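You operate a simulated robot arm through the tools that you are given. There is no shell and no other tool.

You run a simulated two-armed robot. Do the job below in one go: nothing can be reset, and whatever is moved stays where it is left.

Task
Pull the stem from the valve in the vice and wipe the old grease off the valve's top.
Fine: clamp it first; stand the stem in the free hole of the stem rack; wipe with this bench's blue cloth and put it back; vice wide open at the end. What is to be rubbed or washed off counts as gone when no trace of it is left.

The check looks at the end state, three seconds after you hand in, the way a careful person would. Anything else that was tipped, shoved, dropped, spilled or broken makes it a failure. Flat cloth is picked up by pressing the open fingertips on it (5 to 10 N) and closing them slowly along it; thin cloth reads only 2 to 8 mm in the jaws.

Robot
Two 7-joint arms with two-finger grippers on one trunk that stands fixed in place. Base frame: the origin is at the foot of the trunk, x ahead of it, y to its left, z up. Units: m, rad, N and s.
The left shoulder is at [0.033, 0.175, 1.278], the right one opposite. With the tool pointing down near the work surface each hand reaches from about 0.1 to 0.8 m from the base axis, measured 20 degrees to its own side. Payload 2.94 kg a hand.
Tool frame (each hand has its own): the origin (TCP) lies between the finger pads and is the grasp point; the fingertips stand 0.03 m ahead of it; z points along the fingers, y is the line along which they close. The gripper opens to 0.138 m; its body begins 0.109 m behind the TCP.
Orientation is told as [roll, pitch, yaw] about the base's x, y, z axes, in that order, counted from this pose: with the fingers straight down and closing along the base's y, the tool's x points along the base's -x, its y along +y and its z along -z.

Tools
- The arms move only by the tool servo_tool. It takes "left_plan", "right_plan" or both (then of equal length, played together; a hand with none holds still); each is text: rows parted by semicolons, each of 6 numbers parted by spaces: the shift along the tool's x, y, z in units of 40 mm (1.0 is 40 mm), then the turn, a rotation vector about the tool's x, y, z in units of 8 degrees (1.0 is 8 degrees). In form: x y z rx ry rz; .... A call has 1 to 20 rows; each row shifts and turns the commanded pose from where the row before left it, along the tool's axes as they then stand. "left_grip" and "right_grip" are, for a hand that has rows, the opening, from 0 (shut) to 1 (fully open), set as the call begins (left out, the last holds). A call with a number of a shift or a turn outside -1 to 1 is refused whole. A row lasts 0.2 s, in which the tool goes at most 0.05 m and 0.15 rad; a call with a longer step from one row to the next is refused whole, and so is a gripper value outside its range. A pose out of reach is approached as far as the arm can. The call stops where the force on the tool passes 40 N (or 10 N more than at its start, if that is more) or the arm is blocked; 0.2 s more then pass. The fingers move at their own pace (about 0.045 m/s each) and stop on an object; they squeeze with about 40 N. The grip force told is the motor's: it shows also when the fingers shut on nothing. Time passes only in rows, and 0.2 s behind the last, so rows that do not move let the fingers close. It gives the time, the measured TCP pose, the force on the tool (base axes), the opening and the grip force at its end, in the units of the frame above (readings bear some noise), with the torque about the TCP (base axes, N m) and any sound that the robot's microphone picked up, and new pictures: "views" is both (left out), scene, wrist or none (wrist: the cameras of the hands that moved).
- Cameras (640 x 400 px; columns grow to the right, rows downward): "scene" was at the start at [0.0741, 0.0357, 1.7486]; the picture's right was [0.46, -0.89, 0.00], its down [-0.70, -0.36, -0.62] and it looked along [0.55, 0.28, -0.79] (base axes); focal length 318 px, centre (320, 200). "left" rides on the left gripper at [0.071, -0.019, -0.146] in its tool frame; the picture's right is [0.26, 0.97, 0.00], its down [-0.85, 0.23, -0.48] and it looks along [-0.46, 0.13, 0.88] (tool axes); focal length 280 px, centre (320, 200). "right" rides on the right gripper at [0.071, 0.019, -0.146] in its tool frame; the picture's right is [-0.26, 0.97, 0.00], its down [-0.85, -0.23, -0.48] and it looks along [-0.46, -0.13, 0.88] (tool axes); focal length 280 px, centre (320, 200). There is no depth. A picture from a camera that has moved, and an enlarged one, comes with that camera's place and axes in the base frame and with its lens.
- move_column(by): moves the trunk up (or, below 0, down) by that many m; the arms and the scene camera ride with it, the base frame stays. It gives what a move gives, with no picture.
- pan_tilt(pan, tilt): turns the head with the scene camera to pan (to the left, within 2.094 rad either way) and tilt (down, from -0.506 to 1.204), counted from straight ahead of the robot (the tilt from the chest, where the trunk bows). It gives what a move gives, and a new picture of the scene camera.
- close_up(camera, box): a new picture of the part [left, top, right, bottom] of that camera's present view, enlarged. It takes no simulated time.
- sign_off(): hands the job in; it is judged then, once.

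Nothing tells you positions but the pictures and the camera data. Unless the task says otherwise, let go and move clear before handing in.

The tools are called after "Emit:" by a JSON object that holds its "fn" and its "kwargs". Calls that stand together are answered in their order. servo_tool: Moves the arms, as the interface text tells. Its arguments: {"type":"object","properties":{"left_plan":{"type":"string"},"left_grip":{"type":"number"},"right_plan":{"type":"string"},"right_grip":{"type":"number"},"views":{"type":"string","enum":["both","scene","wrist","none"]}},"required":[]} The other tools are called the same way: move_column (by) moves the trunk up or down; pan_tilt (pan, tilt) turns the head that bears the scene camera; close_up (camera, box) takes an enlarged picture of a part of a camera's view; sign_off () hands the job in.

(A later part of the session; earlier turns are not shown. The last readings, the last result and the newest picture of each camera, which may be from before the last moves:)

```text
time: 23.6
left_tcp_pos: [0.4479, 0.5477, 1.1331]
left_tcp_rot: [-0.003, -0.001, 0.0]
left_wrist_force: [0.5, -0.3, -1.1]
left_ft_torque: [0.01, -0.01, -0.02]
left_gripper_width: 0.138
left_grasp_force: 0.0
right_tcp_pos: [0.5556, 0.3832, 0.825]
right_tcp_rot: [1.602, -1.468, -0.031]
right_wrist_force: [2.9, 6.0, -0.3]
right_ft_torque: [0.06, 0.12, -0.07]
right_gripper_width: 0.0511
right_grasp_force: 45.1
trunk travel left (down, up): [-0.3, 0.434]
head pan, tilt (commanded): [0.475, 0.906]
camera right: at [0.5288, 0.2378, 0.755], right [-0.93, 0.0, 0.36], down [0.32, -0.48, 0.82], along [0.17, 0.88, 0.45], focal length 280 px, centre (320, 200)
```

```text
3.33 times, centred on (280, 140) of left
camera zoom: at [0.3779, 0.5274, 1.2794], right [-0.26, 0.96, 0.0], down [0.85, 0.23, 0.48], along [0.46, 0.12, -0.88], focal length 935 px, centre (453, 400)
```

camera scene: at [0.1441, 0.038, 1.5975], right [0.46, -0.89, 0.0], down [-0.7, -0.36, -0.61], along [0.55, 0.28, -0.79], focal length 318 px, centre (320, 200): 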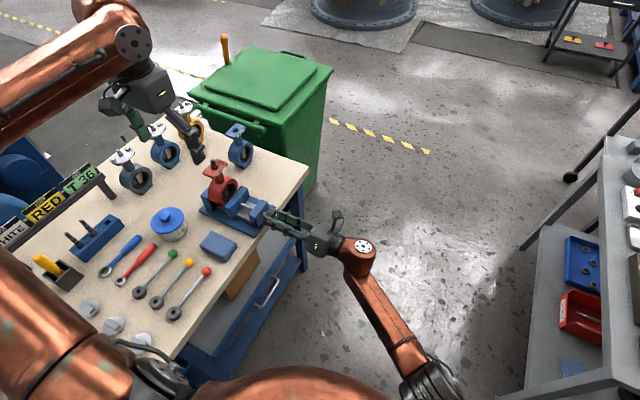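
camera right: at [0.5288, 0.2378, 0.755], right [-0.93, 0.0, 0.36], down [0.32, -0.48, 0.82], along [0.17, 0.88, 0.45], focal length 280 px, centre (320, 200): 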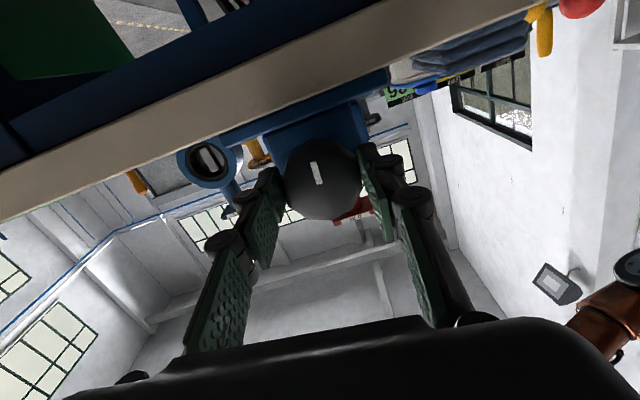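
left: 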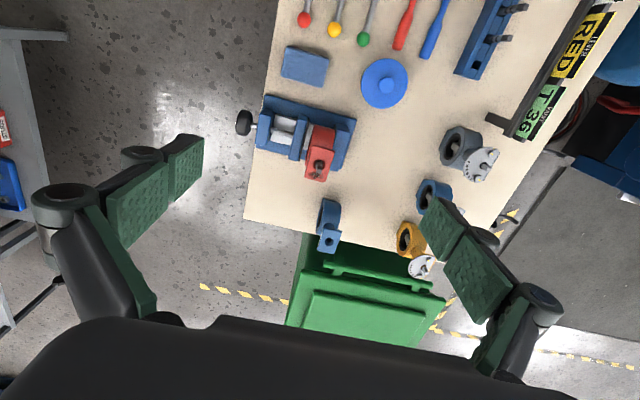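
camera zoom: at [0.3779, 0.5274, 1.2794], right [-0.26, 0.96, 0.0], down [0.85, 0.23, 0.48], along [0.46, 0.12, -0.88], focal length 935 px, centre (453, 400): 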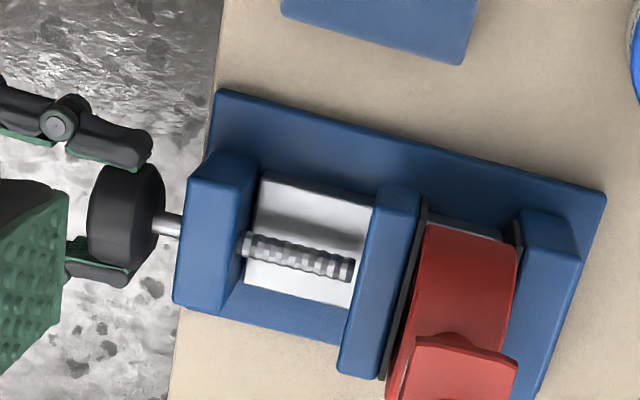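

Nearly touching. I continue, watching the turning torque for the clamp contact.

Emit:
{"fn": "servo_tool", "kwargs": {"right_plan": "0 0.011 0 0 0 0.8; 0 0.011 0 0 0 0.8; 0 0.011 0 0 0 0.8; 0 0.011 0 0 0 0.8; 0 0 0 0 0 0", "views": "none"}}

Emit:
{"fn": "close_up", "kwargs": {"camera": "left", "box": [240, 110, 360, 200]}}

```text
time: 24.8
left_tcp_pos: [0.4485, 0.5467, 1.1331]
left_tcp_rot: [-0.003, -0.002, 0.0]
left_wrist_force: [-0.4, -0.2, 0.9]
left_ft_torque: [0.01, -0.03, -0.03]
left_gripper_width: 0.1382
left_grasp_force: 0.0
right_tcp_pos: [0.5525, 0.3839, 0.8247]
right_tcp_rot: [1.576, -1.023, -0.005]
right_wrist_force: [6.9, 9.3, 7.2]
right_ft_torque: [0.11, 0.02, -0.1]
right_gripper_width: 0.051
right_grasp_force: 44.9
trunk travel left (down, up): [-0.3, 0.434]
head pan, tilt (commanded): [0.475, 0.906]
```

```text
4.44 times, centred on (300, 155) of left
camera zoom: at [0.3778, 0.5273, 1.2796], right [-0.26, 0.96, 0.0], down [0.85, 0.23, 0.48], along [0.46, 0.12, -0.88], focal length 1246 px, centre (409, 400)
```

zoom: 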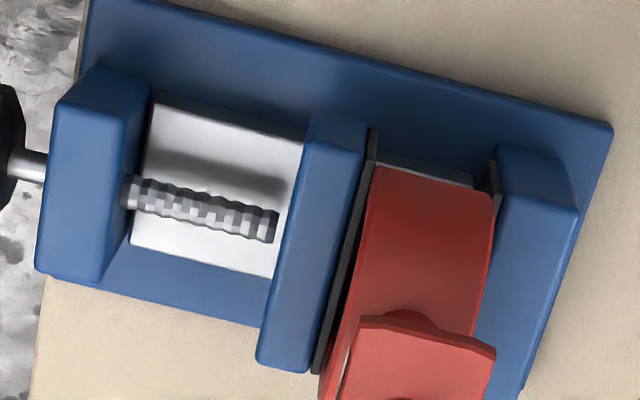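

Emit:
{"fn": "servo_tool", "kwargs": {"right_plan": "0 0.011 0 0 0 0.8; 0 0.011 0 0 0 0.8; 0 0.011 0 0 0 0.8; 0 0.011 0 0 0 0.8; 0 0 0 0 0 0", "views": "none"}}

Emit:
{"fn": "close_up", "kwargs": {"camera": "left", "box": [240, 110, 360, 200]}}

```text
time: 25.9
left_tcp_pos: [0.4468, 0.547, 1.1348]
left_tcp_rot: [-0.002, -0.002, 0.0]
left_wrist_force: [-0.1, 0.4, 0.0]
left_ft_torque: [0.0, -0.01, 0.01]
left_gripper_width: 0.1382
left_grasp_force: 0.0
right_tcp_pos: [0.5492, 0.3842, 0.8242]
right_tcp_rot: [1.573, -0.58, 0.001]
right_wrist_force: [-8.3, -0.1, -2.2]
right_ft_torque: [0.0, -0.32, 0.62]
right_gripper_width: 0.0505
right_grasp_force: 45.2
trunk travel left (down, up): [-0.3, 0.434]
head pan, tilt (commanded): [0.475, 0.906]
```

```text
4.44 times, centred on (300, 155) of left
camera zoom: at [0.3767, 0.5267, 1.2799], right [-0.26, 0.96, 0.0], down [0.85, 0.23, 0.48], along [0.46, 0.12, -0.88], focal length 1246 px, centre (409, 400)
```

zoom: 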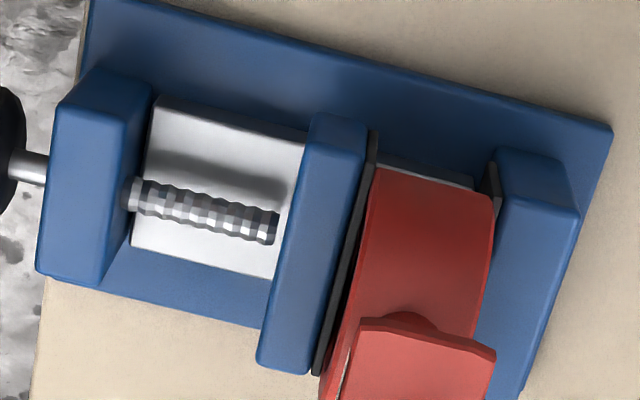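

The jaw did not move this time and there's a resisting torque of -0.32 N·m. I check whether the fingers slipped on the knob.

Emit:
{"fn": "servo_tool", "kwargs": {"right_plan": "0 0 0 0 0 0.5; 0 0 0 0 0 0", "views": "both"}}

Emit:
{"fn": "close_up", "kwargs": {"camera": "left", "box": [240, 110, 360, 200]}}

```text
time: 26.6
left_tcp_pos: [0.4477, 0.5469, 1.1344]
left_tcp_rot: [-0.001, -0.003, -0.002]
left_wrist_force: [-0.5, -0.6, 0.2]
left_ft_torque: [0.02, -0.01, 0.01]
left_gripper_width: 0.1379
left_grasp_force: 0.1
right_tcp_pos: [0.5494, 0.3844, 0.8251]
right_tcp_rot: [1.573, -0.51, 0.002]
right_wrist_force: [-14.1, -2.0, -5.3]
right_ft_torque: [-0.15, -0.53, 0.56]
right_gripper_width: 0.0502
right_grasp_force: 45.2
trunk travel left (down, up): [-0.3, 0.434]
head pan, tilt (commanded): [0.475, 0.906]
camera scene: at [0.1411, 0.0361, 1.5976], right [0.46, -0.89, 0.0], down [-0.7, -0.36, -0.62], along [0.55, 0.28, -0.79], focal length 318 px, centre (320, 200)
camera right: at [0.479, 0.2373, 0.8067], right [-0.24, 0.0, 0.97], down [0.85, -0.47, 0.21], along [0.46, 0.88, 0.12], focal length 280 px, centre (320, 200)
```

scene: 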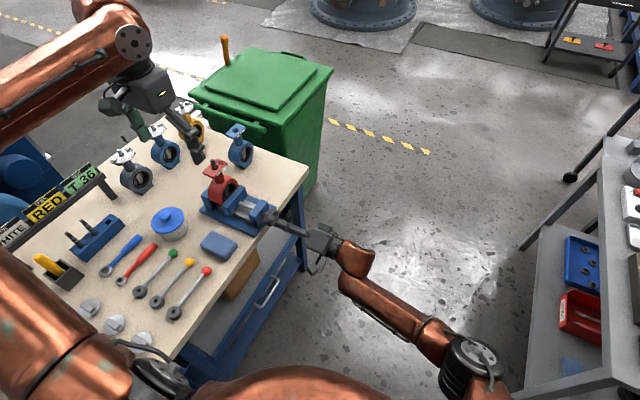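
right: 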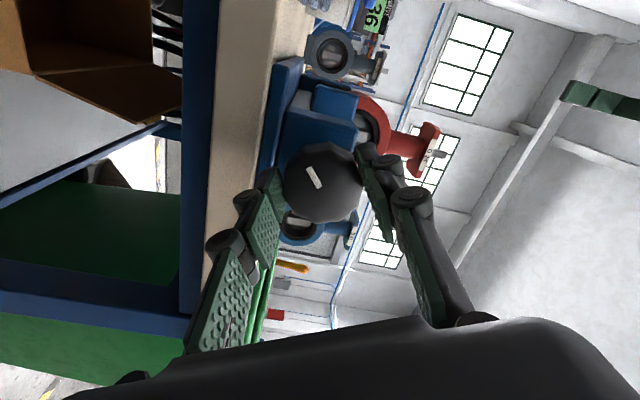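

```text
4.44 times, centred on (300, 155) of left
camera zoom: at [0.3764, 0.5266, 1.2801], right [-0.26, 0.96, 0.0], down [0.85, 0.23, 0.48], along [0.46, 0.12, -0.88], focal length 1246 px, centre (409, 400)
```

zoom: 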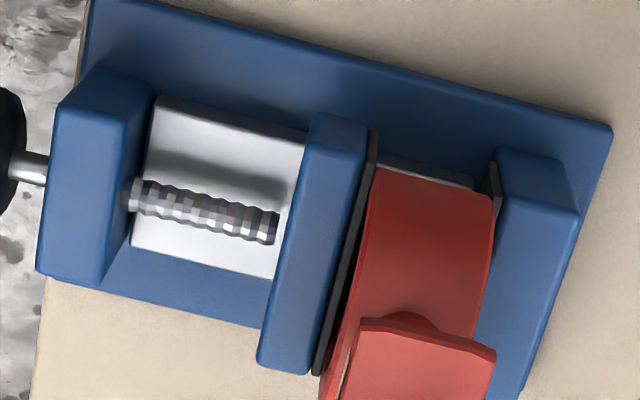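

The knob has stopped turning and the fingers slip on it, so the jaw bears on the valve. I tighten a little more to see the torque level out.

Emit:
{"fn": "servo_tool", "kwargs": {"right_plan": "-0.01 0.025 0 0 0 0.6; 0 0.008 0 0 0 0.6; 0 0.008 0 0 0 0.6; 0 0 0 0 0 0", "views": "wrist"}}

Emit:
{"fn": "close_up", "kwargs": {"camera": "left", "box": [240, 110, 360, 200]}}

```text
time: 27.6
left_tcp_pos: [0.4476, 0.5462, 1.1344]
left_tcp_rot: [-0.002, -0.002, 0.0]
left_wrist_force: [-0.5, 0.4, -0.3]
left_ft_torque: [0.0, 0.03, 0.02]
left_gripper_width: 0.1381
left_grasp_force: 0.1
right_tcp_pos: [0.55, 0.3838, 0.8261]
right_tcp_rot: [1.571, -0.257, 0.001]
right_wrist_force: [-18.3, -2.7, -11.1]
right_ft_torque: [-0.43, -0.6, 0.5]
right_gripper_width: 0.0506
right_grasp_force: 45.1
trunk travel left (down, up): [-0.3, 0.434]
head pan, tilt (commanded): [0.475, 0.906]
camera right: at [0.477, 0.2375, 0.827], right [0.01, 0.0, 1.0], down [0.88, -0.48, -0.01], along [0.48, 0.88, 0.0], focal length 280 px, centre (320, 200)
```

right: 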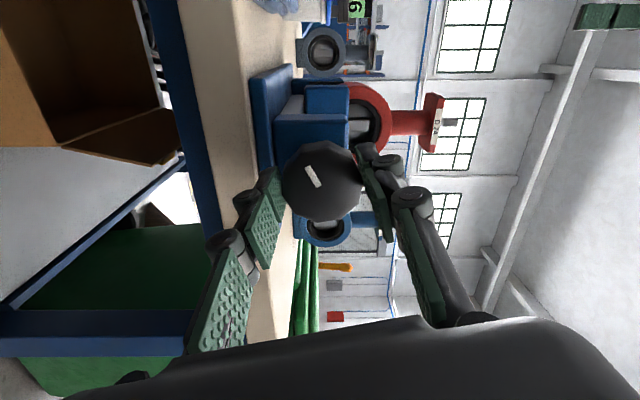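

```text
4.44 times, centred on (300, 155) of left
camera zoom: at [0.3766, 0.527, 1.2799], right [-0.26, 0.96, 0.0], down [0.85, 0.23, 0.48], along [0.46, 0.12, -0.88], focal length 1246 px, centre (409, 400)
```

zoom: 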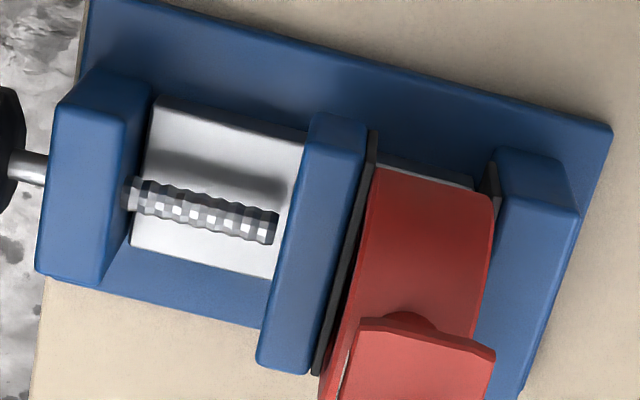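

Emit:
{"fn": "servo_tool", "kwargs": {"right_plan": "-0.02 0.03 0 0 0 0.6; 0 0.008 0 0 0 0.6; 0 0.008 0 0 0 0.6; 0 0.008 0 0 0 0.6; 0 0 0 0 0 0", "views": "wrist"}}

Emit:
{"fn": "close_up", "kwargs": {"camera": "left", "box": [240, 110, 360, 200]}}

```text
time: 28.8
left_tcp_pos: [0.4505, 0.5487, 1.1324]
left_tcp_rot: [-0.004, -0.001, 0.0]
left_wrist_force: [-0.9, -0.6, -0.5]
left_ft_torque: [-0.02, -0.01, 0.01]
left_gripper_width: 0.138
left_grasp_force: 0.1
right_tcp_pos: [0.5552, 0.3832, 0.8282]
right_tcp_rot: [1.57, 0.082, -0.004]
right_wrist_force: [18.6, 14.7, -2.8]
right_ft_torque: [-0.41, -0.46, -1.29]
right_gripper_width: 0.0501
right_grasp_force: 44.9
trunk travel left (down, up): [-0.3, 0.434]
head pan, tilt (commanded): [0.475, 0.906]
camera right: at [0.4863, 0.2373, 0.8526], right [0.34, 0.0, 0.94], down [0.82, -0.48, -0.3], along [0.45, 0.88, -0.16], focal length 280 px, centre (320, 200)
```

right: 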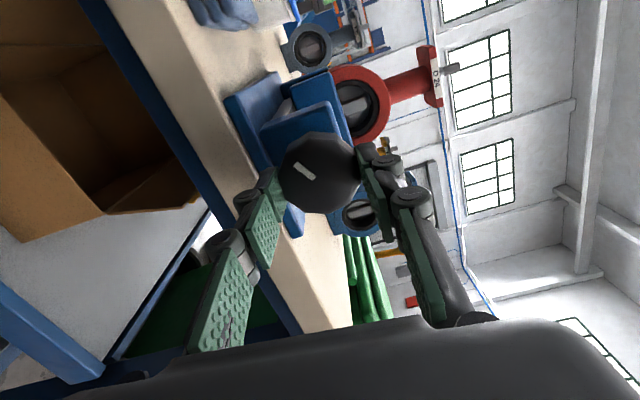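

```text
4.44 times, centred on (300, 155) of left
camera zoom: at [0.3803, 0.5283, 1.2784], right [-0.26, 0.97, 0.0], down [0.85, 0.23, 0.47], along [0.46, 0.12, -0.88], focal length 1246 px, centre (409, 400)
```

zoom: 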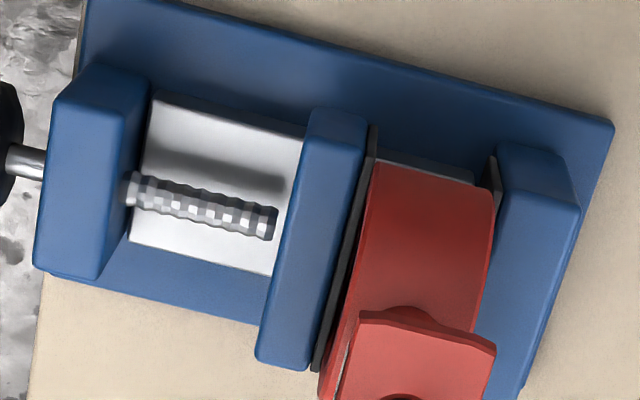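

The vice is tight: the jaw is still and the fingers slip on the knob. I release it gently and back the right hand off.

Emit:
{"fn": "servo_tool", "kwargs": {"right_plan": "0 0 0 0 0 0; 0 0 0 0 0 0; 0 0 0 0 0 0; 0 0 -0.5 0 0 0; 0 0 -0.8 0 0 0; 0 0 -0.8 0 0 0; 0 0 -0.8 0 0 0", "right_grip": 0.62, "views": "both"}}

Emit:
{"fn": "close_up", "kwargs": {"camera": "left", "box": [220, 100, 380, 220]}}

Emit:
{"fn": "close_up", "kwargs": {"camera": "scene", "box": [190, 150, 310, 240]}}

```text
time: 30.4
left_tcp_pos: [0.4478, 0.5462, 1.134]
left_tcp_rot: [0.001, -0.002, 0.0]
left_wrist_force: [0.4, -0.7, -0.6]
left_ft_torque: [0.03, 0.01, -0.02]
left_gripper_width: 0.1378
left_grasp_force: 0.0
right_tcp_pos: [0.5492, 0.267, 0.8284]
right_tcp_rot: [1.573, 0.081, -0.001]
right_wrist_force: [0.4, -0.4, -1.0]
right_ft_torque: [0.02, -0.03, -0.03]
right_gripper_width: 0.0855
right_grasp_force: 0.1
trunk travel left (down, up): [-0.3, 0.434]
head pan, tilt (commanded): [0.475, 0.906]
camera scene: at [0.1422, 0.0345, 1.5976], right [0.46, -0.89, 0.0], down [-0.7, -0.36, -0.62], along [0.55, 0.28, -0.79], focal length 318 px, centre (320, 200)
camera right: at [0.4813, 0.1201, 0.853], right [0.34, 0.0, 0.94], down [0.83, -0.47, -0.3], along [0.45, 0.88, -0.16], focal length 280 px, centre (320, 200)
```

scene: 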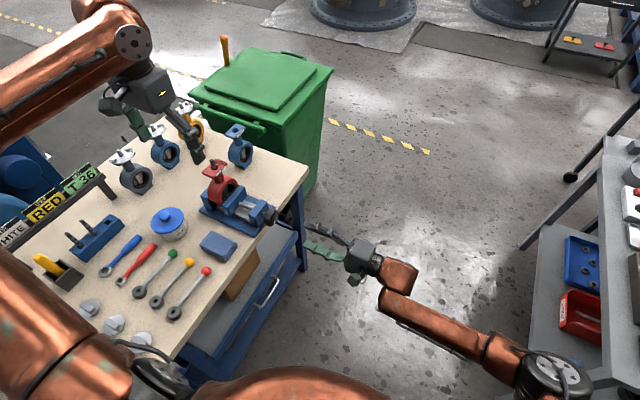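
right: 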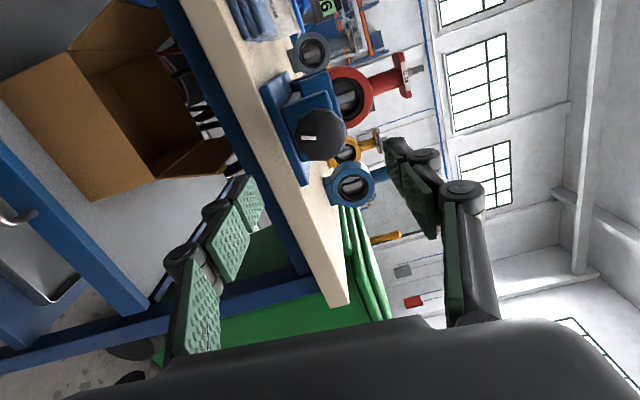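

```text
3.33 times, centred on (300, 160) of left
camera zoom: at [0.3773, 0.5253, 1.2806], right [-0.26, 0.96, 0.0], down [0.85, 0.23, 0.48], along [0.46, 0.12, -0.88], focal length 935 px, centre (387, 333)
```

zoom: 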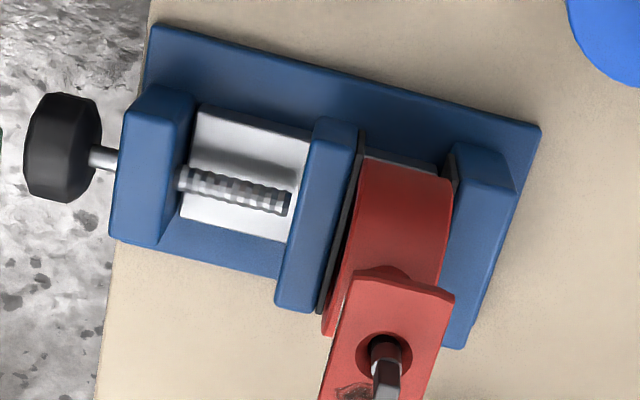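

```text
4.44 times, centred on (250, 195) of scene
camera zoom: at [0.1422, 0.0345, 1.5976], right [0.46, -0.89, 0.0], down [-0.7, -0.36, -0.62], along [0.55, 0.28, -0.79], focal length 1414 px, centre (631, 222)
```

zoom: 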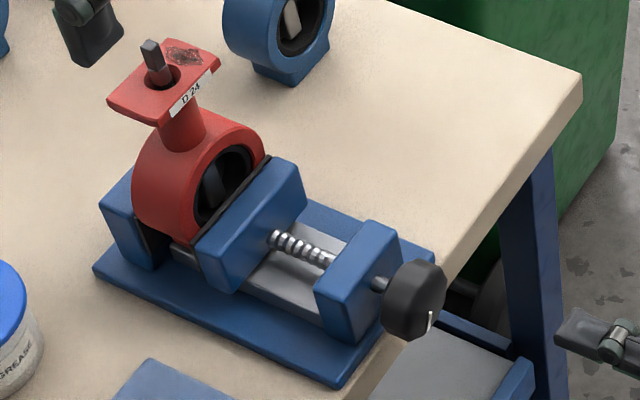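

The valve is clamped. Now I examine the stem and plate closely with both cameras to locate the stem.

Emit:
{"fn": "close_up", "kwargs": {"camera": "left", "box": [285, 150, 365, 220]}}

Emit:
{"fn": "close_up", "kwargs": {"camera": "scene", "box": [195, 150, 255, 195]}}

Emit:
{"fn": "close_up", "kwargs": {"camera": "right", "box": [300, 40, 460, 160]}}

```text
5.71 times, centred on (325, 185) of left
camera zoom: at [0.3773, 0.5253, 1.2806], right [-0.26, 0.96, 0.0], down [0.85, 0.23, 0.48], along [0.46, 0.12, -0.88], focal length 1602 px, centre (291, 286)
```

zoom: 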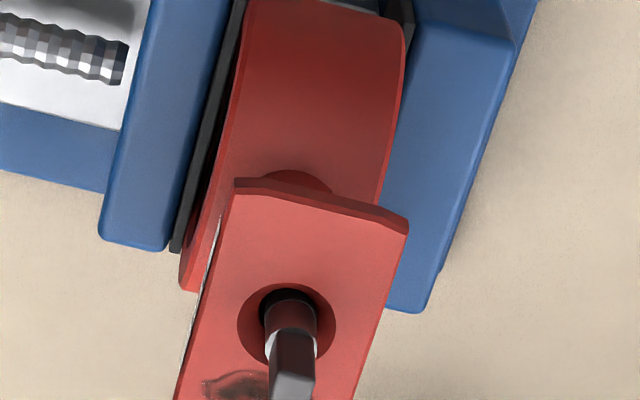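

```text
8.89 times, centred on (225, 172) of scene
camera zoom: at [0.1422, 0.0345, 1.5976], right [0.46, -0.89, 0.0], down [-0.7, -0.36, -0.62], along [0.55, 0.28, -0.79], focal length 2828 px, centre (1164, 444)
```

zoom: 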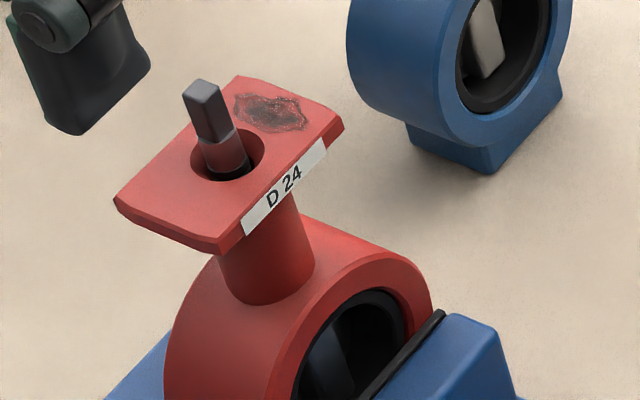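

```text
3.33 times, centred on (380, 100) of right
camera zoom: at [0.4813, 0.1201, 0.853], right [0.34, 0.0, 0.94], down [0.83, -0.47, -0.3], along [0.45, 0.88, -0.16], focal length 935 px, centre (120, 533)
```

zoom: 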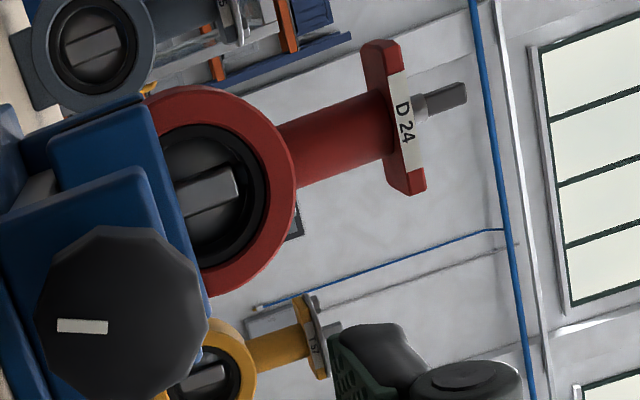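

The stem stands about 25 mm out of the plate (plate top z≈0.964, stem at about (0.553, 0.5715), tip z≈0.99). I bring the left hand over it, fingers closing along y, and look.

Emit:
{"fn": "servo_tool", "kwargs": {"left_plan": "-0.656 0.156 0.4 0 0 0; -0.656 0.156 0.4 0 0 0; -0.656 0.156 0.4 0 0 0; -0.656 0.156 0.4 0 0 0; 0 0 0 0 0 0", "left_grip": 0.45, "views": "both"}}

Emit:
{"fn": "close_up", "kwargs": {"camera": "left", "box": [260, 140, 380, 240]}}

Emit:
{"fn": "close_up", "kwargs": {"camera": "scene", "box": [180, 130, 260, 200]}}

```text
time: 31.6
left_tcp_pos: [0.5518, 0.5712, 1.0704]
left_tcp_rot: [-0.003, -0.003, -0.001]
left_wrist_force: [0.3, -0.5, 1.1]
left_ft_torque: [-0.01, 0.0, -0.01]
left_gripper_width: 0.0621
left_grasp_force: 0.1
right_tcp_pos: [0.5501, 0.2672, 0.8285]
right_tcp_rot: [1.574, 0.076, 0.0]
right_wrist_force: [0.5, 0.2, 0.3]
right_ft_torque: [-0.05, 0.02, -0.05]
right_gripper_width: 0.0855
right_grasp_force: 0.0
trunk travel left (down, up): [-0.3, 0.434]
head pan, tilt (commanded): [0.475, 0.906]
camera scene: at [0.1417, 0.0355, 1.5977], right [0.46, -0.89, 0.0], down [-0.7, -0.36, -0.62], along [0.55, 0.28, -0.79], focal length 318 px, centre (320, 200)
camera left: at [0.4807, 0.5509, 1.2157], right [-0.26, 0.97, 0.0], down [0.85, 0.23, 0.48], along [0.46, 0.12, -0.88], focal length 280 px, centre (320, 200)
```

scene: 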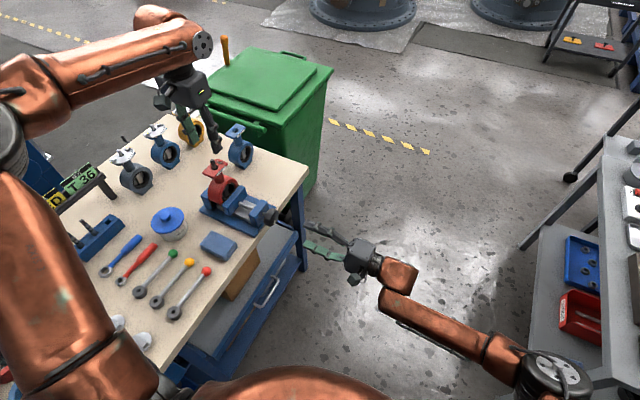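
left: 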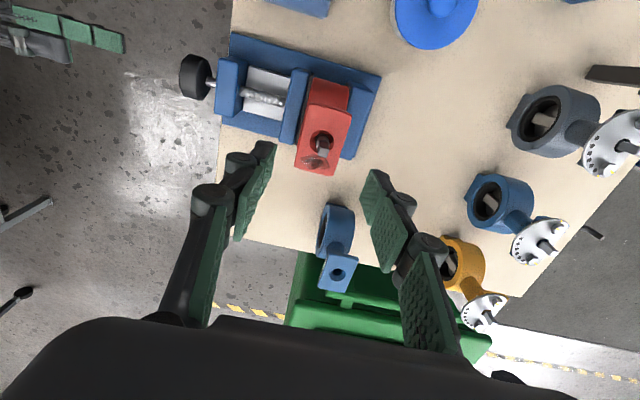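

```text
4.00 times, centred on (320, 190) of left
camera zoom: at [0.4807, 0.5509, 1.2157], right [-0.26, 0.97, 0.0], down [0.85, 0.23, 0.48], along [0.46, 0.12, -0.88], focal length 1122 px, centre (320, 240)
```

zoom: 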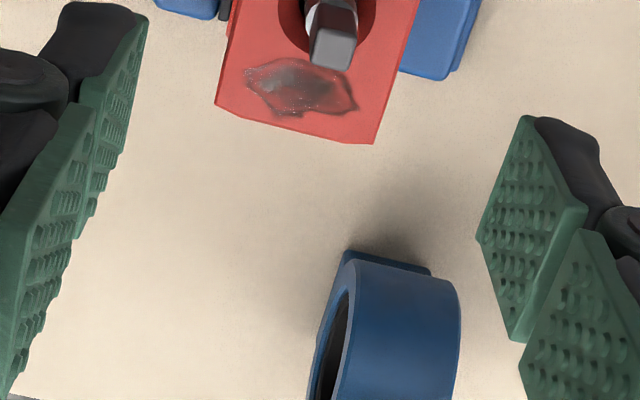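

```text
5.71 times, centred on (220, 165) of scene
camera zoom: at [0.1417, 0.0355, 1.5977], right [0.46, -0.89, 0.0], down [-0.7, -0.36, -0.62], along [0.55, 0.28, -0.79], focal length 1818 px, centre (891, 400)
```

zoom: 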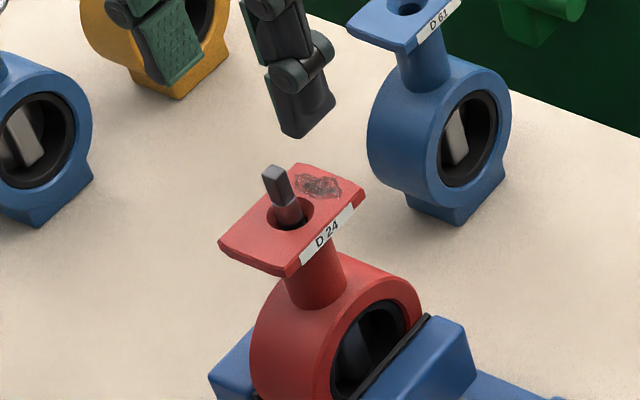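

The stem tip is at about (0.555, 0.5745, 0.989). I lower the open fingers around it, keeping the fingertips a few mm above the plate.

Emit:
{"fn": "servo_tool", "kwargs": {"left_plan": "-0.03 0.03 0.45 0 0 0; -0.02 0.02 0.45 0 0 0; 0 0 0.45 0 0 0; 0 0 0.4 0 0 0; 0 0 0 0 0 0", "views": "both"}}

Emit:
{"fn": "close_up", "kwargs": {"camera": "left", "box": [240, 120, 400, 240]}}

Emit:
{"fn": "close_up", "kwargs": {"camera": "scene", "box": [180, 130, 260, 200]}}

```text
time: 32.8
left_tcp_pos: [0.5539, 0.5729, 1.0001]
left_tcp_rot: [-0.003, -0.003, -0.001]
left_wrist_force: [-0.2, 0.3, 0.3]
left_ft_torque: [0.05, 0.02, 0.01]
left_gripper_width: 0.0622
left_grasp_force: 0.0
right_tcp_pos: [0.5508, 0.2661, 0.8291]
right_tcp_rot: [1.575, 0.077, 0.0]
right_wrist_force: [-0.1, 0.2, -0.3]
right_ft_torque: [0.01, 0.01, -0.03]
right_gripper_width: 0.0853
right_grasp_force: 0.0
trunk travel left (down, up): [-0.3, 0.434]
head pan, tilt (commanded): [0.475, 0.906]
camera scene: at [0.1423, 0.0357, 1.5976], right [0.46, -0.89, 0.0], down [-0.7, -0.36, -0.62], along [0.55, 0.28, -0.79], focal length 318 px, centre (320, 200)
camera left: at [0.4838, 0.5529, 1.146], right [-0.26, 0.96, 0.0], down [0.85, 0.23, 0.48], along [0.46, 0.12, -0.88], focal length 280 px, centre (320, 200)
```

scene: 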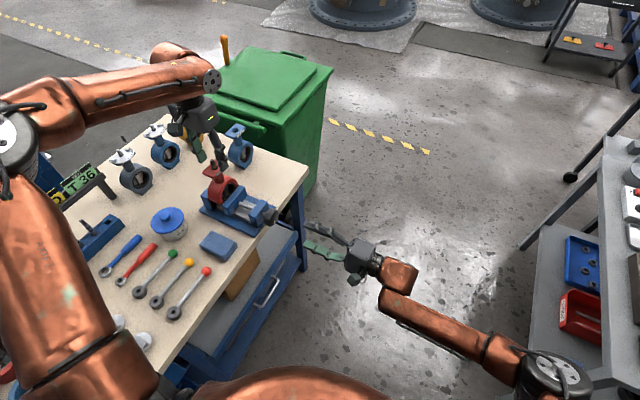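
left: 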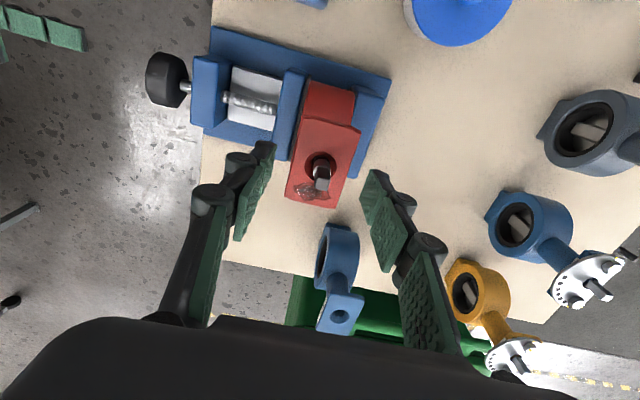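

```text
3.33 times, centred on (320, 180) of left
camera zoom: at [0.4838, 0.5529, 1.146], right [-0.26, 0.96, 0.0], down [0.85, 0.23, 0.48], along [0.46, 0.12, -0.88], focal length 935 px, centre (320, 267)
```

zoom: 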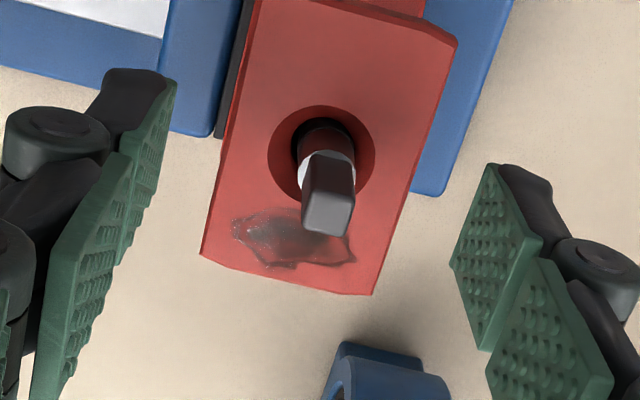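

```text
5.71 times, centred on (220, 165) of scene
camera zoom: at [0.1423, 0.0357, 1.5976], right [0.46, -0.89, 0.0], down [-0.7, -0.36, -0.62], along [0.55, 0.28, -0.79], focal length 1818 px, centre (891, 400)
```

zoom: 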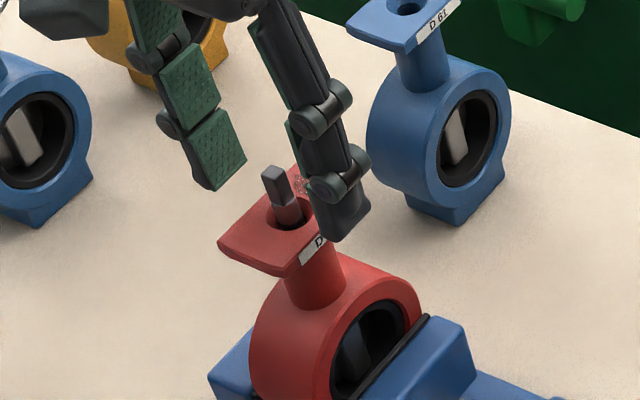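

The stem lies centred between the fingers. I close on it.

Emit:
{"fn": "servo_tool", "kwargs": {"left_plan": "0 0 0 0 0 0; 0 0 0 0 0 0; 0 0 0 0 0 0; 0 0 0 0 0 0; 0 0 0 0 0 0", "left_grip": 0, "views": "wrist"}}

Emit:
{"fn": "close_up", "kwargs": {"camera": "left", "box": [240, 120, 400, 240]}}

Emit:
{"fn": "close_up", "kwargs": {"camera": "scene", "box": [180, 130, 260, 200]}}

```text
time: 34.0
left_tcp_pos: [0.5547, 0.5737, 1.0003]
left_tcp_rot: [-0.003, 0.001, 0.0]
left_wrist_force: [-0.2, 0.0, 0.8]
left_ft_torque: [0.04, 0.02, -0.02]
left_gripper_width: 0.0079
left_grasp_force: 35.7
right_tcp_pos: [0.5498, 0.269, 0.8282]
right_tcp_rot: [1.572, 0.079, 0.0]
right_wrist_force: [0.1, -0.8, -0.4]
right_ft_torque: [-0.01, 0.03, 0.03]
right_gripper_width: 0.0856
right_grasp_force: 0.1
trunk travel left (down, up): [-0.3, 0.434]
head pan, tilt (commanded): [0.475, 0.906]
camera left: at [0.484, 0.5532, 1.1458], right [-0.26, 0.96, 0.0], down [0.85, 0.23, 0.48], along [0.46, 0.12, -0.88], focal length 280 px, centre (320, 200)
```

left: 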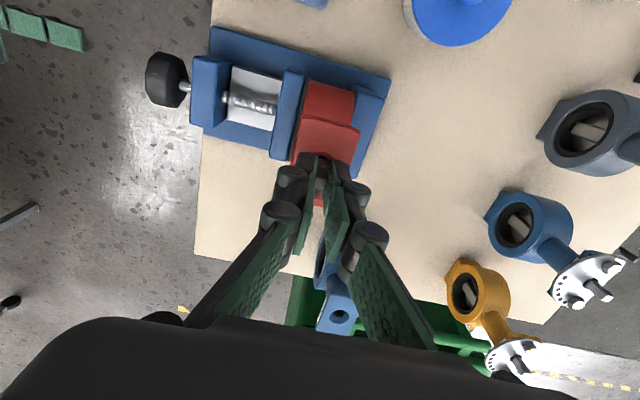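

```text
3.33 times, centred on (320, 180) of left
camera zoom: at [0.484, 0.5532, 1.1458], right [-0.26, 0.96, 0.0], down [0.85, 0.23, 0.48], along [0.46, 0.12, -0.88], focal length 935 px, centre (320, 267)
```

zoom: 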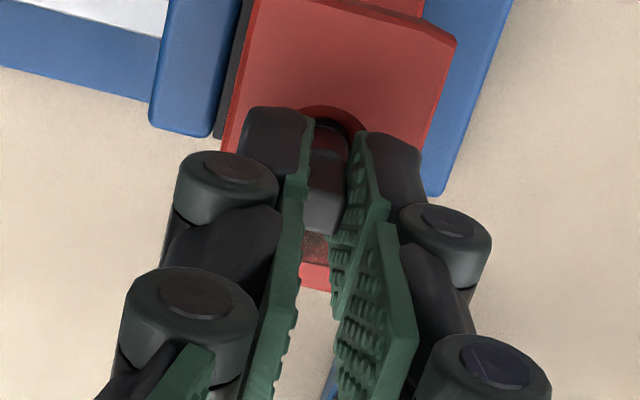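

```text
5.71 times, centred on (220, 165) of scene
camera zoom: at [0.1426, 0.036, 1.5975], right [0.46, -0.89, 0.0], down [-0.7, -0.36, -0.62], along [0.55, 0.28, -0.79], focal length 1818 px, centre (891, 400)
```

zoom: 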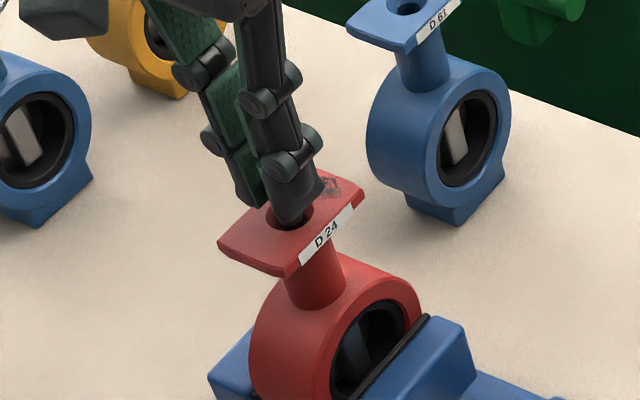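

Grip is on the tang (8 mm). I pull straight up, slowly at first.

Emit:
{"fn": "servo_tool", "kwargs": {"left_plan": "0 0 0 0 0 0; 0 0 -0.1 0 0 0; 0 0 -0.1 0 0 0; 0 0 -0.1 0 0 0; 0 0 -0.1 0 0 0; 0 0 0 0 0 0", "views": "wrist"}}

Emit:
{"fn": "close_up", "kwargs": {"camera": "scene", "box": [180, 130, 280, 220]}}

```text
time: 35.4
left_tcp_pos: [0.5551, 0.5745, 1.0148]
left_tcp_rot: [-0.004, 0.0, 0.0]
left_wrist_force: [-2.1, -0.5, -12.4]
left_ft_torque: [-0.05, 0.31, 0.01]
left_gripper_width: 0.0082
left_grasp_force: 36.2
right_tcp_pos: [0.5511, 0.2687, 0.8275]
right_tcp_rot: [1.572, 0.079, 0.001]
right_wrist_force: [-1.0, 0.1, 0.1]
right_ft_torque: [0.0, -0.02, -0.01]
right_gripper_width: 0.0855
right_grasp_force: 0.1
trunk travel left (down, up): [-0.3, 0.434]
head pan, tilt (commanded): [0.475, 0.906]
camera left: at [0.4844, 0.5543, 1.1611], right [-0.26, 0.96, 0.0], down [0.85, 0.23, 0.47], along [0.46, 0.12, -0.88], focal length 280 px, centre (320, 200)
```

left: 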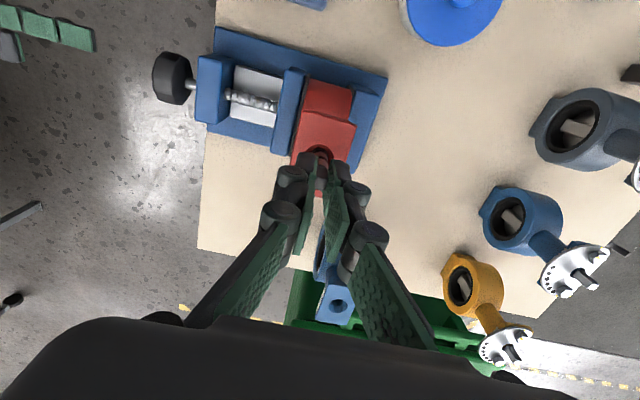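

```text
4.44 times, centred on (230, 175) of scene
camera zoom: at [0.1434, 0.0373, 1.5975], right [0.46, -0.89, 0.0], down [-0.7, -0.36, -0.62], along [0.55, 0.28, -0.79], focal length 1414 px, centre (720, 311)
```

zoom: 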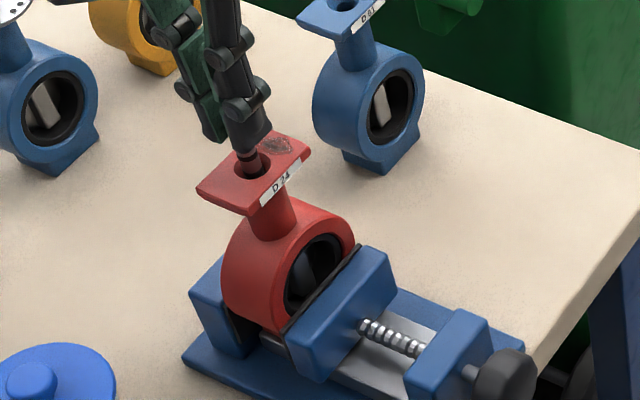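

The stem slides out with about 12 N, the valve stays put. I keep lifting.

Emit:
{"fn": "servo_tool", "kwargs": {"left_plan": "0 0 -0.15 0 0 0; 0 0 -0.15 0 0 0; 0 0 -0.15 0 0 0; 0 0 -0.2 0 0 0; 0 0 -0.2 0 0 0; 0 0 -0.2 0 0 0; 0 0 -0.2 0 0 0; 0 0 -0.2 0 0 0; 0 0 -0.2 0 0 0; 0 0 -0.2 0 0 0; 0 0 0 0 0 0", "views": "wrist"}}

Emit:
{"fn": "close_up", "kwargs": {"camera": "scene", "box": [170, 110, 290, 220]}}

```text
time: 37.8
left_tcp_pos: [0.5555, 0.5731, 1.0907]
left_tcp_rot: [-0.002, -0.003, 0.0]
left_wrist_force: [-0.4, 0.7, -0.9]
left_ft_torque: [-0.01, -0.01, 0.02]
left_gripper_width: 0.0081
left_grasp_force: 35.6
right_tcp_pos: [0.5512, 0.2686, 0.8289]
right_tcp_rot: [1.574, 0.08, -0.001]
right_wrist_force: [0.4, -0.7, -0.2]
right_ft_torque: [0.01, 0.02, 0.03]
right_gripper_width: 0.0856
right_grasp_force: 0.2
trunk travel left (down, up): [-0.3, 0.434]
head pan, tilt (commanded): [0.475, 0.906]
camera left: at [0.4851, 0.5529, 1.2362], right [-0.26, 0.97, 0.0], down [0.85, 0.23, 0.48], along [0.46, 0.12, -0.88], focal length 280 px, centre (320, 200)
```

left: 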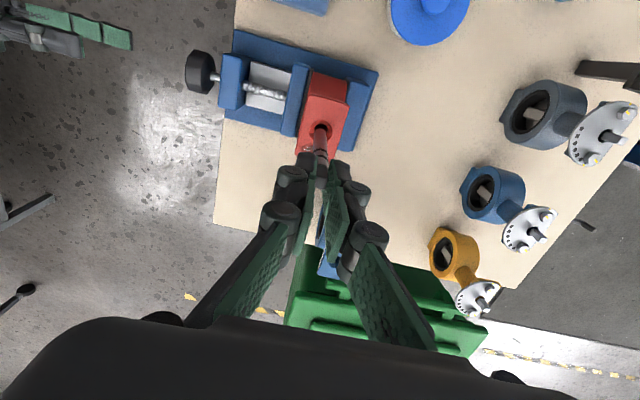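

```text
3.64 times, centred on (230, 165) of scene
camera zoom: at [0.1428, 0.0362, 1.5975], right [0.46, -0.89, 0.0], down [-0.7, -0.36, -0.62], along [0.55, 0.28, -0.79], focal length 1157 px, centre (647, 327)
```

zoom: 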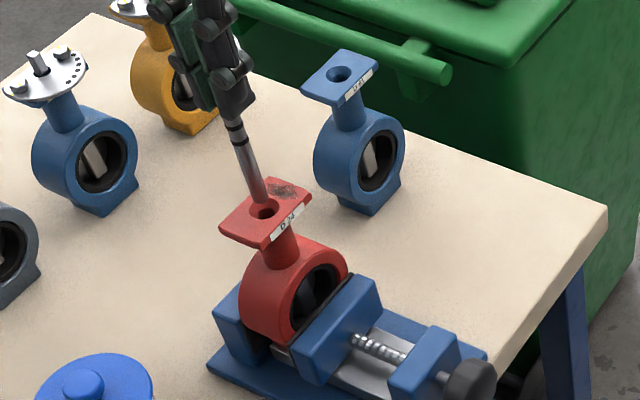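

The stem is nearly out and the pull force is gone. I lift a further 6 cm.

Emit:
{"fn": "servo_tool", "kwargs": {"left_plan": "0 0 -0.3 0 0 0; 0 0 -0.3 0 0 0; 0 0 -0.3 0 0 0; 0 0 -0.3 0 0 0; 0 0 -0.3 0 0 0; 0 0 0 0 0 0", "views": "both"}}

Emit:
{"fn": "close_up", "kwargs": {"camera": "scene", "box": [170, 90, 290, 200]}}

Emit:
{"fn": "close_up", "kwargs": {"camera": "left", "box": [270, 60, 370, 180]}}

```text
time: 39.1
left_tcp_pos: [0.5555, 0.5741, 1.1494]
left_tcp_rot: [-0.001, -0.001, 0.0]
left_wrist_force: [0.4, 0.6, -0.7]
left_ft_torque: [-0.01, -0.01, 0.0]
left_gripper_width: 0.008
left_grasp_force: 36.0
right_tcp_pos: [0.5503, 0.2669, 0.8273]
right_tcp_rot: [1.572, 0.078, 0.0]
right_wrist_force: [-0.1, 0.2, -0.1]
right_ft_torque: [-0.02, -0.01, 0.01]
right_gripper_width: 0.0853
right_grasp_force: 0.1
trunk travel left (down, up): [-0.3, 0.434]
head pan, tilt (commanded): [0.475, 0.906]
camera scene: at [0.1427, 0.0362, 1.5975], right [0.46, -0.89, 0.0], down [-0.7, -0.36, -0.62], along [0.55, 0.28, -0.79], focal length 318 px, centre (320, 200)
camera left: at [0.4841, 0.5539, 1.2957], right [-0.26, 0.97, 0.0], down [0.85, 0.23, 0.48], along [0.46, 0.12, -0.88], focal length 280 px, centre (320, 200)
```

scene: 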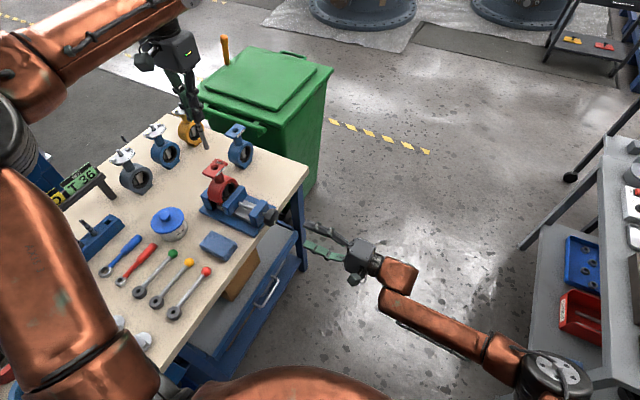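
left: 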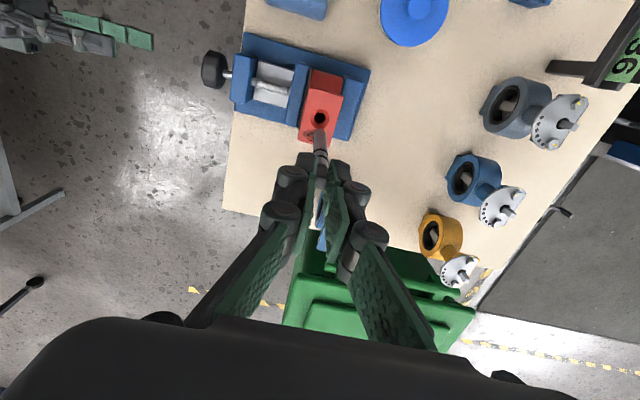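

```text
3.64 times, centred on (230, 145) of scene
camera zoom: at [0.1427, 0.0362, 1.5975], right [0.46, -0.89, 0.0], down [-0.7, -0.36, -0.62], along [0.55, 0.28, -0.79], focal length 1157 px, centre (647, 400)
```

zoom: 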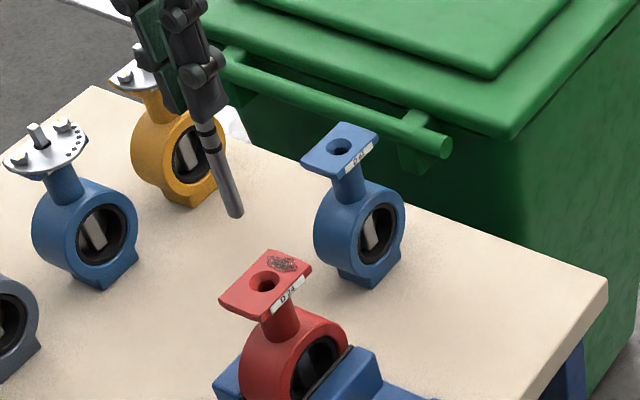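

```text
3.33 times, centred on (320, 120) of left
camera zoom: at [0.4841, 0.5539, 1.2957], right [-0.26, 0.97, 0.0], down [0.85, 0.23, 0.48], along [0.46, 0.12, -0.88], focal length 935 px, centre (320, 467)
```

zoom: 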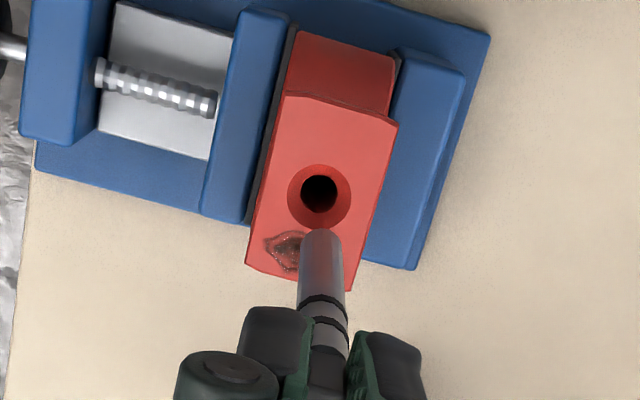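

The stem is free, about 103 mm long and hanging vertical, roughly 5 mm toward the robot from the TCP. I carry it at this height to above the rack's free hole, which I put near (0.327, 0.828).

Emit:
{"fn": "servo_tool", "kwargs": {"left_plan": "0.62 0.7 0 0 0 0; 0.62 0.7 0 0 0 0; 0.62 0.7 0 0 0 0; 0.62 0.7 0 0 0 0; 0.62 0.7 0 0 0 0; 0.62 0.7 0 0 0 0; 0.62 0.7 0 0 0 0; 0.62 0.7 0 0 0 0; 0.62 0.7 0 0 0 0; 0 0 0 0 0 0", "views": "both"}}

```text
time: 41.4
left_tcp_pos: [0.3315, 0.8259, 1.1524]
left_tcp_rot: [0.002, 0.0, 0.0]
left_wrist_force: [0.7, 0.1, -1.0]
left_ft_torque: [0.01, 0.01, 0.0]
left_gripper_width: 0.008
left_grasp_force: 36.1
right_tcp_pos: [0.5516, 0.2676, 0.8297]
right_tcp_rot: [1.574, 0.077, 0.0]
right_wrist_force: [0.0, -0.3, -0.1]
right_ft_torque: [-0.02, -0.01, 0.0]
right_gripper_width: 0.0856
right_grasp_force: 0.0
trunk travel left (down, up): [-0.3, 0.434]
head pan, tilt (commanded): [0.475, 0.906]
camera scene: at [0.1421, 0.035, 1.5976], right [0.46, -0.89, 0.0], down [-0.7, -0.36, -0.62], along [0.55, 0.28, -0.79], focal length 318 px, centre (320, 200)
camera left: at [0.2611, 0.8053, 1.2981], right [-0.26, 0.97, 0.0], down [0.85, 0.23, 0.48], along [0.46, 0.12, -0.88], focal length 280 px, centre (320, 200)
```

scene: 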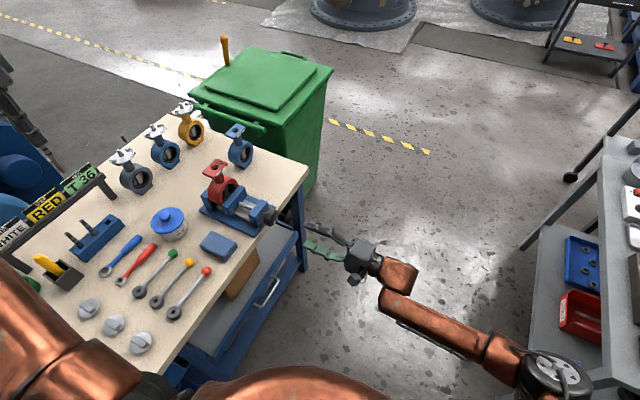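
left: 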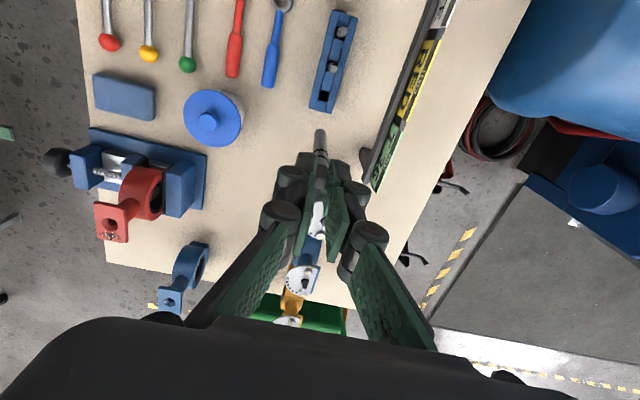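

The stem hangs over the bench near the rack. I turn the head to the left to see it and zoom in from the wrist.

Emit:
{"fn": "pan_tilt", "kwargs": {"pan": 0.95, "tilt": 0.85}}

Emit:
{"fn": "close_up", "kwargs": {"camera": "left", "box": [260, 0, 400, 180]}}

```text
time: 42.3
left_tcp_pos: [0.3322, 0.8264, 1.1516]
left_tcp_rot: [-0.001, -0.002, 0.0]
left_wrist_force: [-0.3, -0.2, -1.6]
left_ft_torque: [0.04, 0.02, 0.02]
left_gripper_width: 0.0085
left_grasp_force: 36.1
right_tcp_pos: [0.551, 0.2694, 0.8294]
right_tcp_rot: [1.572, 0.08, 0.0]
right_wrist_force: [0.2, -0.3, 0.1]
right_ft_torque: [0.02, -0.02, 0.01]
right_gripper_width: 0.0854
right_grasp_force: 0.0
trunk travel left (down, up): [-0.3, 0.434]
head pan, tilt (commanded): [0.949, 0.85]
camera scene: at [0.1212, 0.0654, 1.6019], right [0.81, -0.58, 0.0], down [-0.44, -0.61, -0.66], along [0.38, 0.54, -0.75], focal length 318 px, centre (320, 200)
```

scene: 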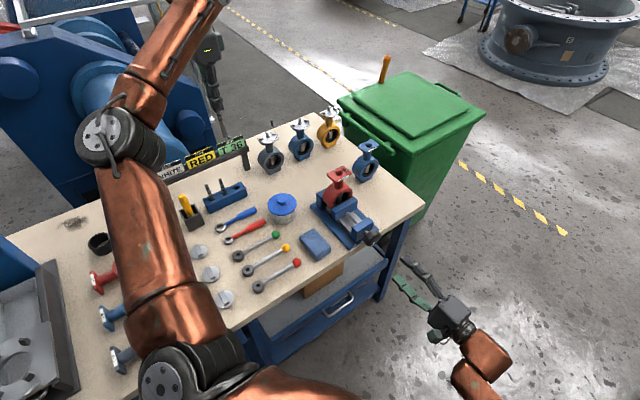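

```text
2.22 times, centred on (330, 90) of left
camera zoom: at [0.2616, 0.8061, 1.2972], right [-0.26, 0.96, 0.0], down [0.85, 0.23, 0.48], along [0.46, 0.12, -0.88], focal length 623 px, centre (298, 444)
```

zoom: 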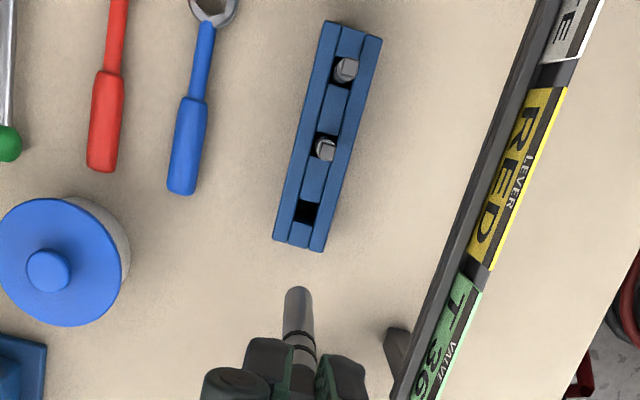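

Emit:
{"fn": "close_up", "kwargs": {"camera": "scene", "box": [185, 60, 265, 230]}}

Emit:
{"fn": "close_up", "kwargs": {"camera": "scene", "box": [190, 165, 260, 225]}}

Emit:
{"fn": "close_up", "kwargs": {"camera": "left", "box": [300, 0, 370, 160]}}

```text
2.35 times, centred on (225, 145) of scene
camera zoom: at [0.1212, 0.0654, 1.6019], right [0.81, -0.58, 0.0], down [-0.44, -0.61, -0.66], along [0.38, 0.54, -0.75], focal length 749 px, centre (544, 329)
```

zoom: 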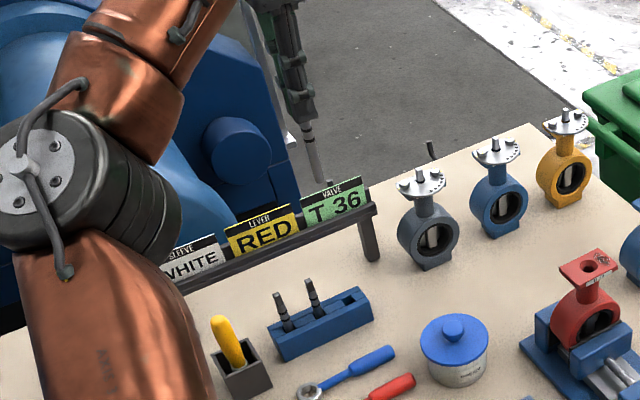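

```text
6.67 times, centred on (225, 195) of scene
camera zoom: at [0.1212, 0.0654, 1.6019], right [0.81, -0.58, 0.0], down [-0.44, -0.61, -0.66], along [0.38, 0.54, -0.75], focal length 2121 px, centre (953, 233)
```

zoom: 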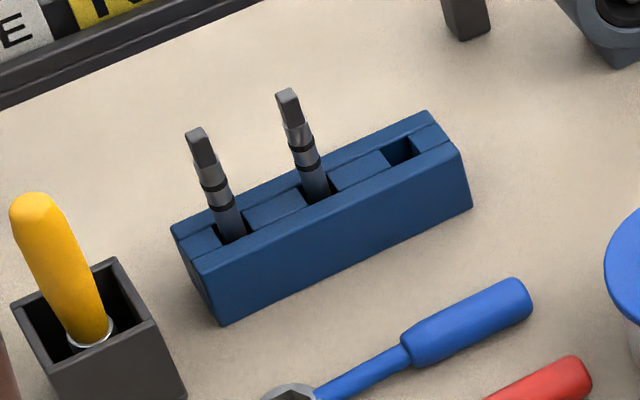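

```text
2.50 times, centred on (335, 80) of left
camera zoom: at [0.2616, 0.8061, 1.2972], right [-0.26, 0.96, 0.0], down [0.85, 0.23, 0.48], along [0.46, 0.12, -0.88], focal length 701 px, centre (282, 500)
```

zoom: 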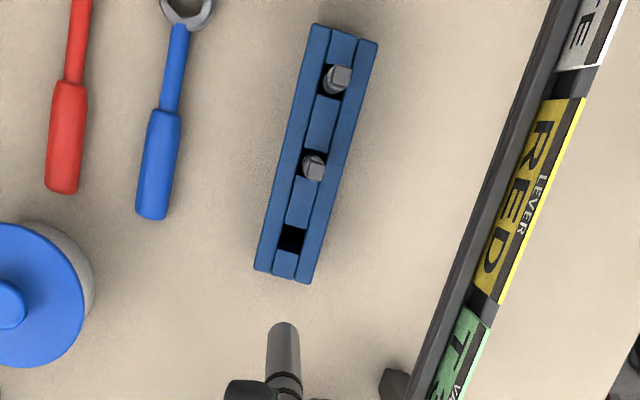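

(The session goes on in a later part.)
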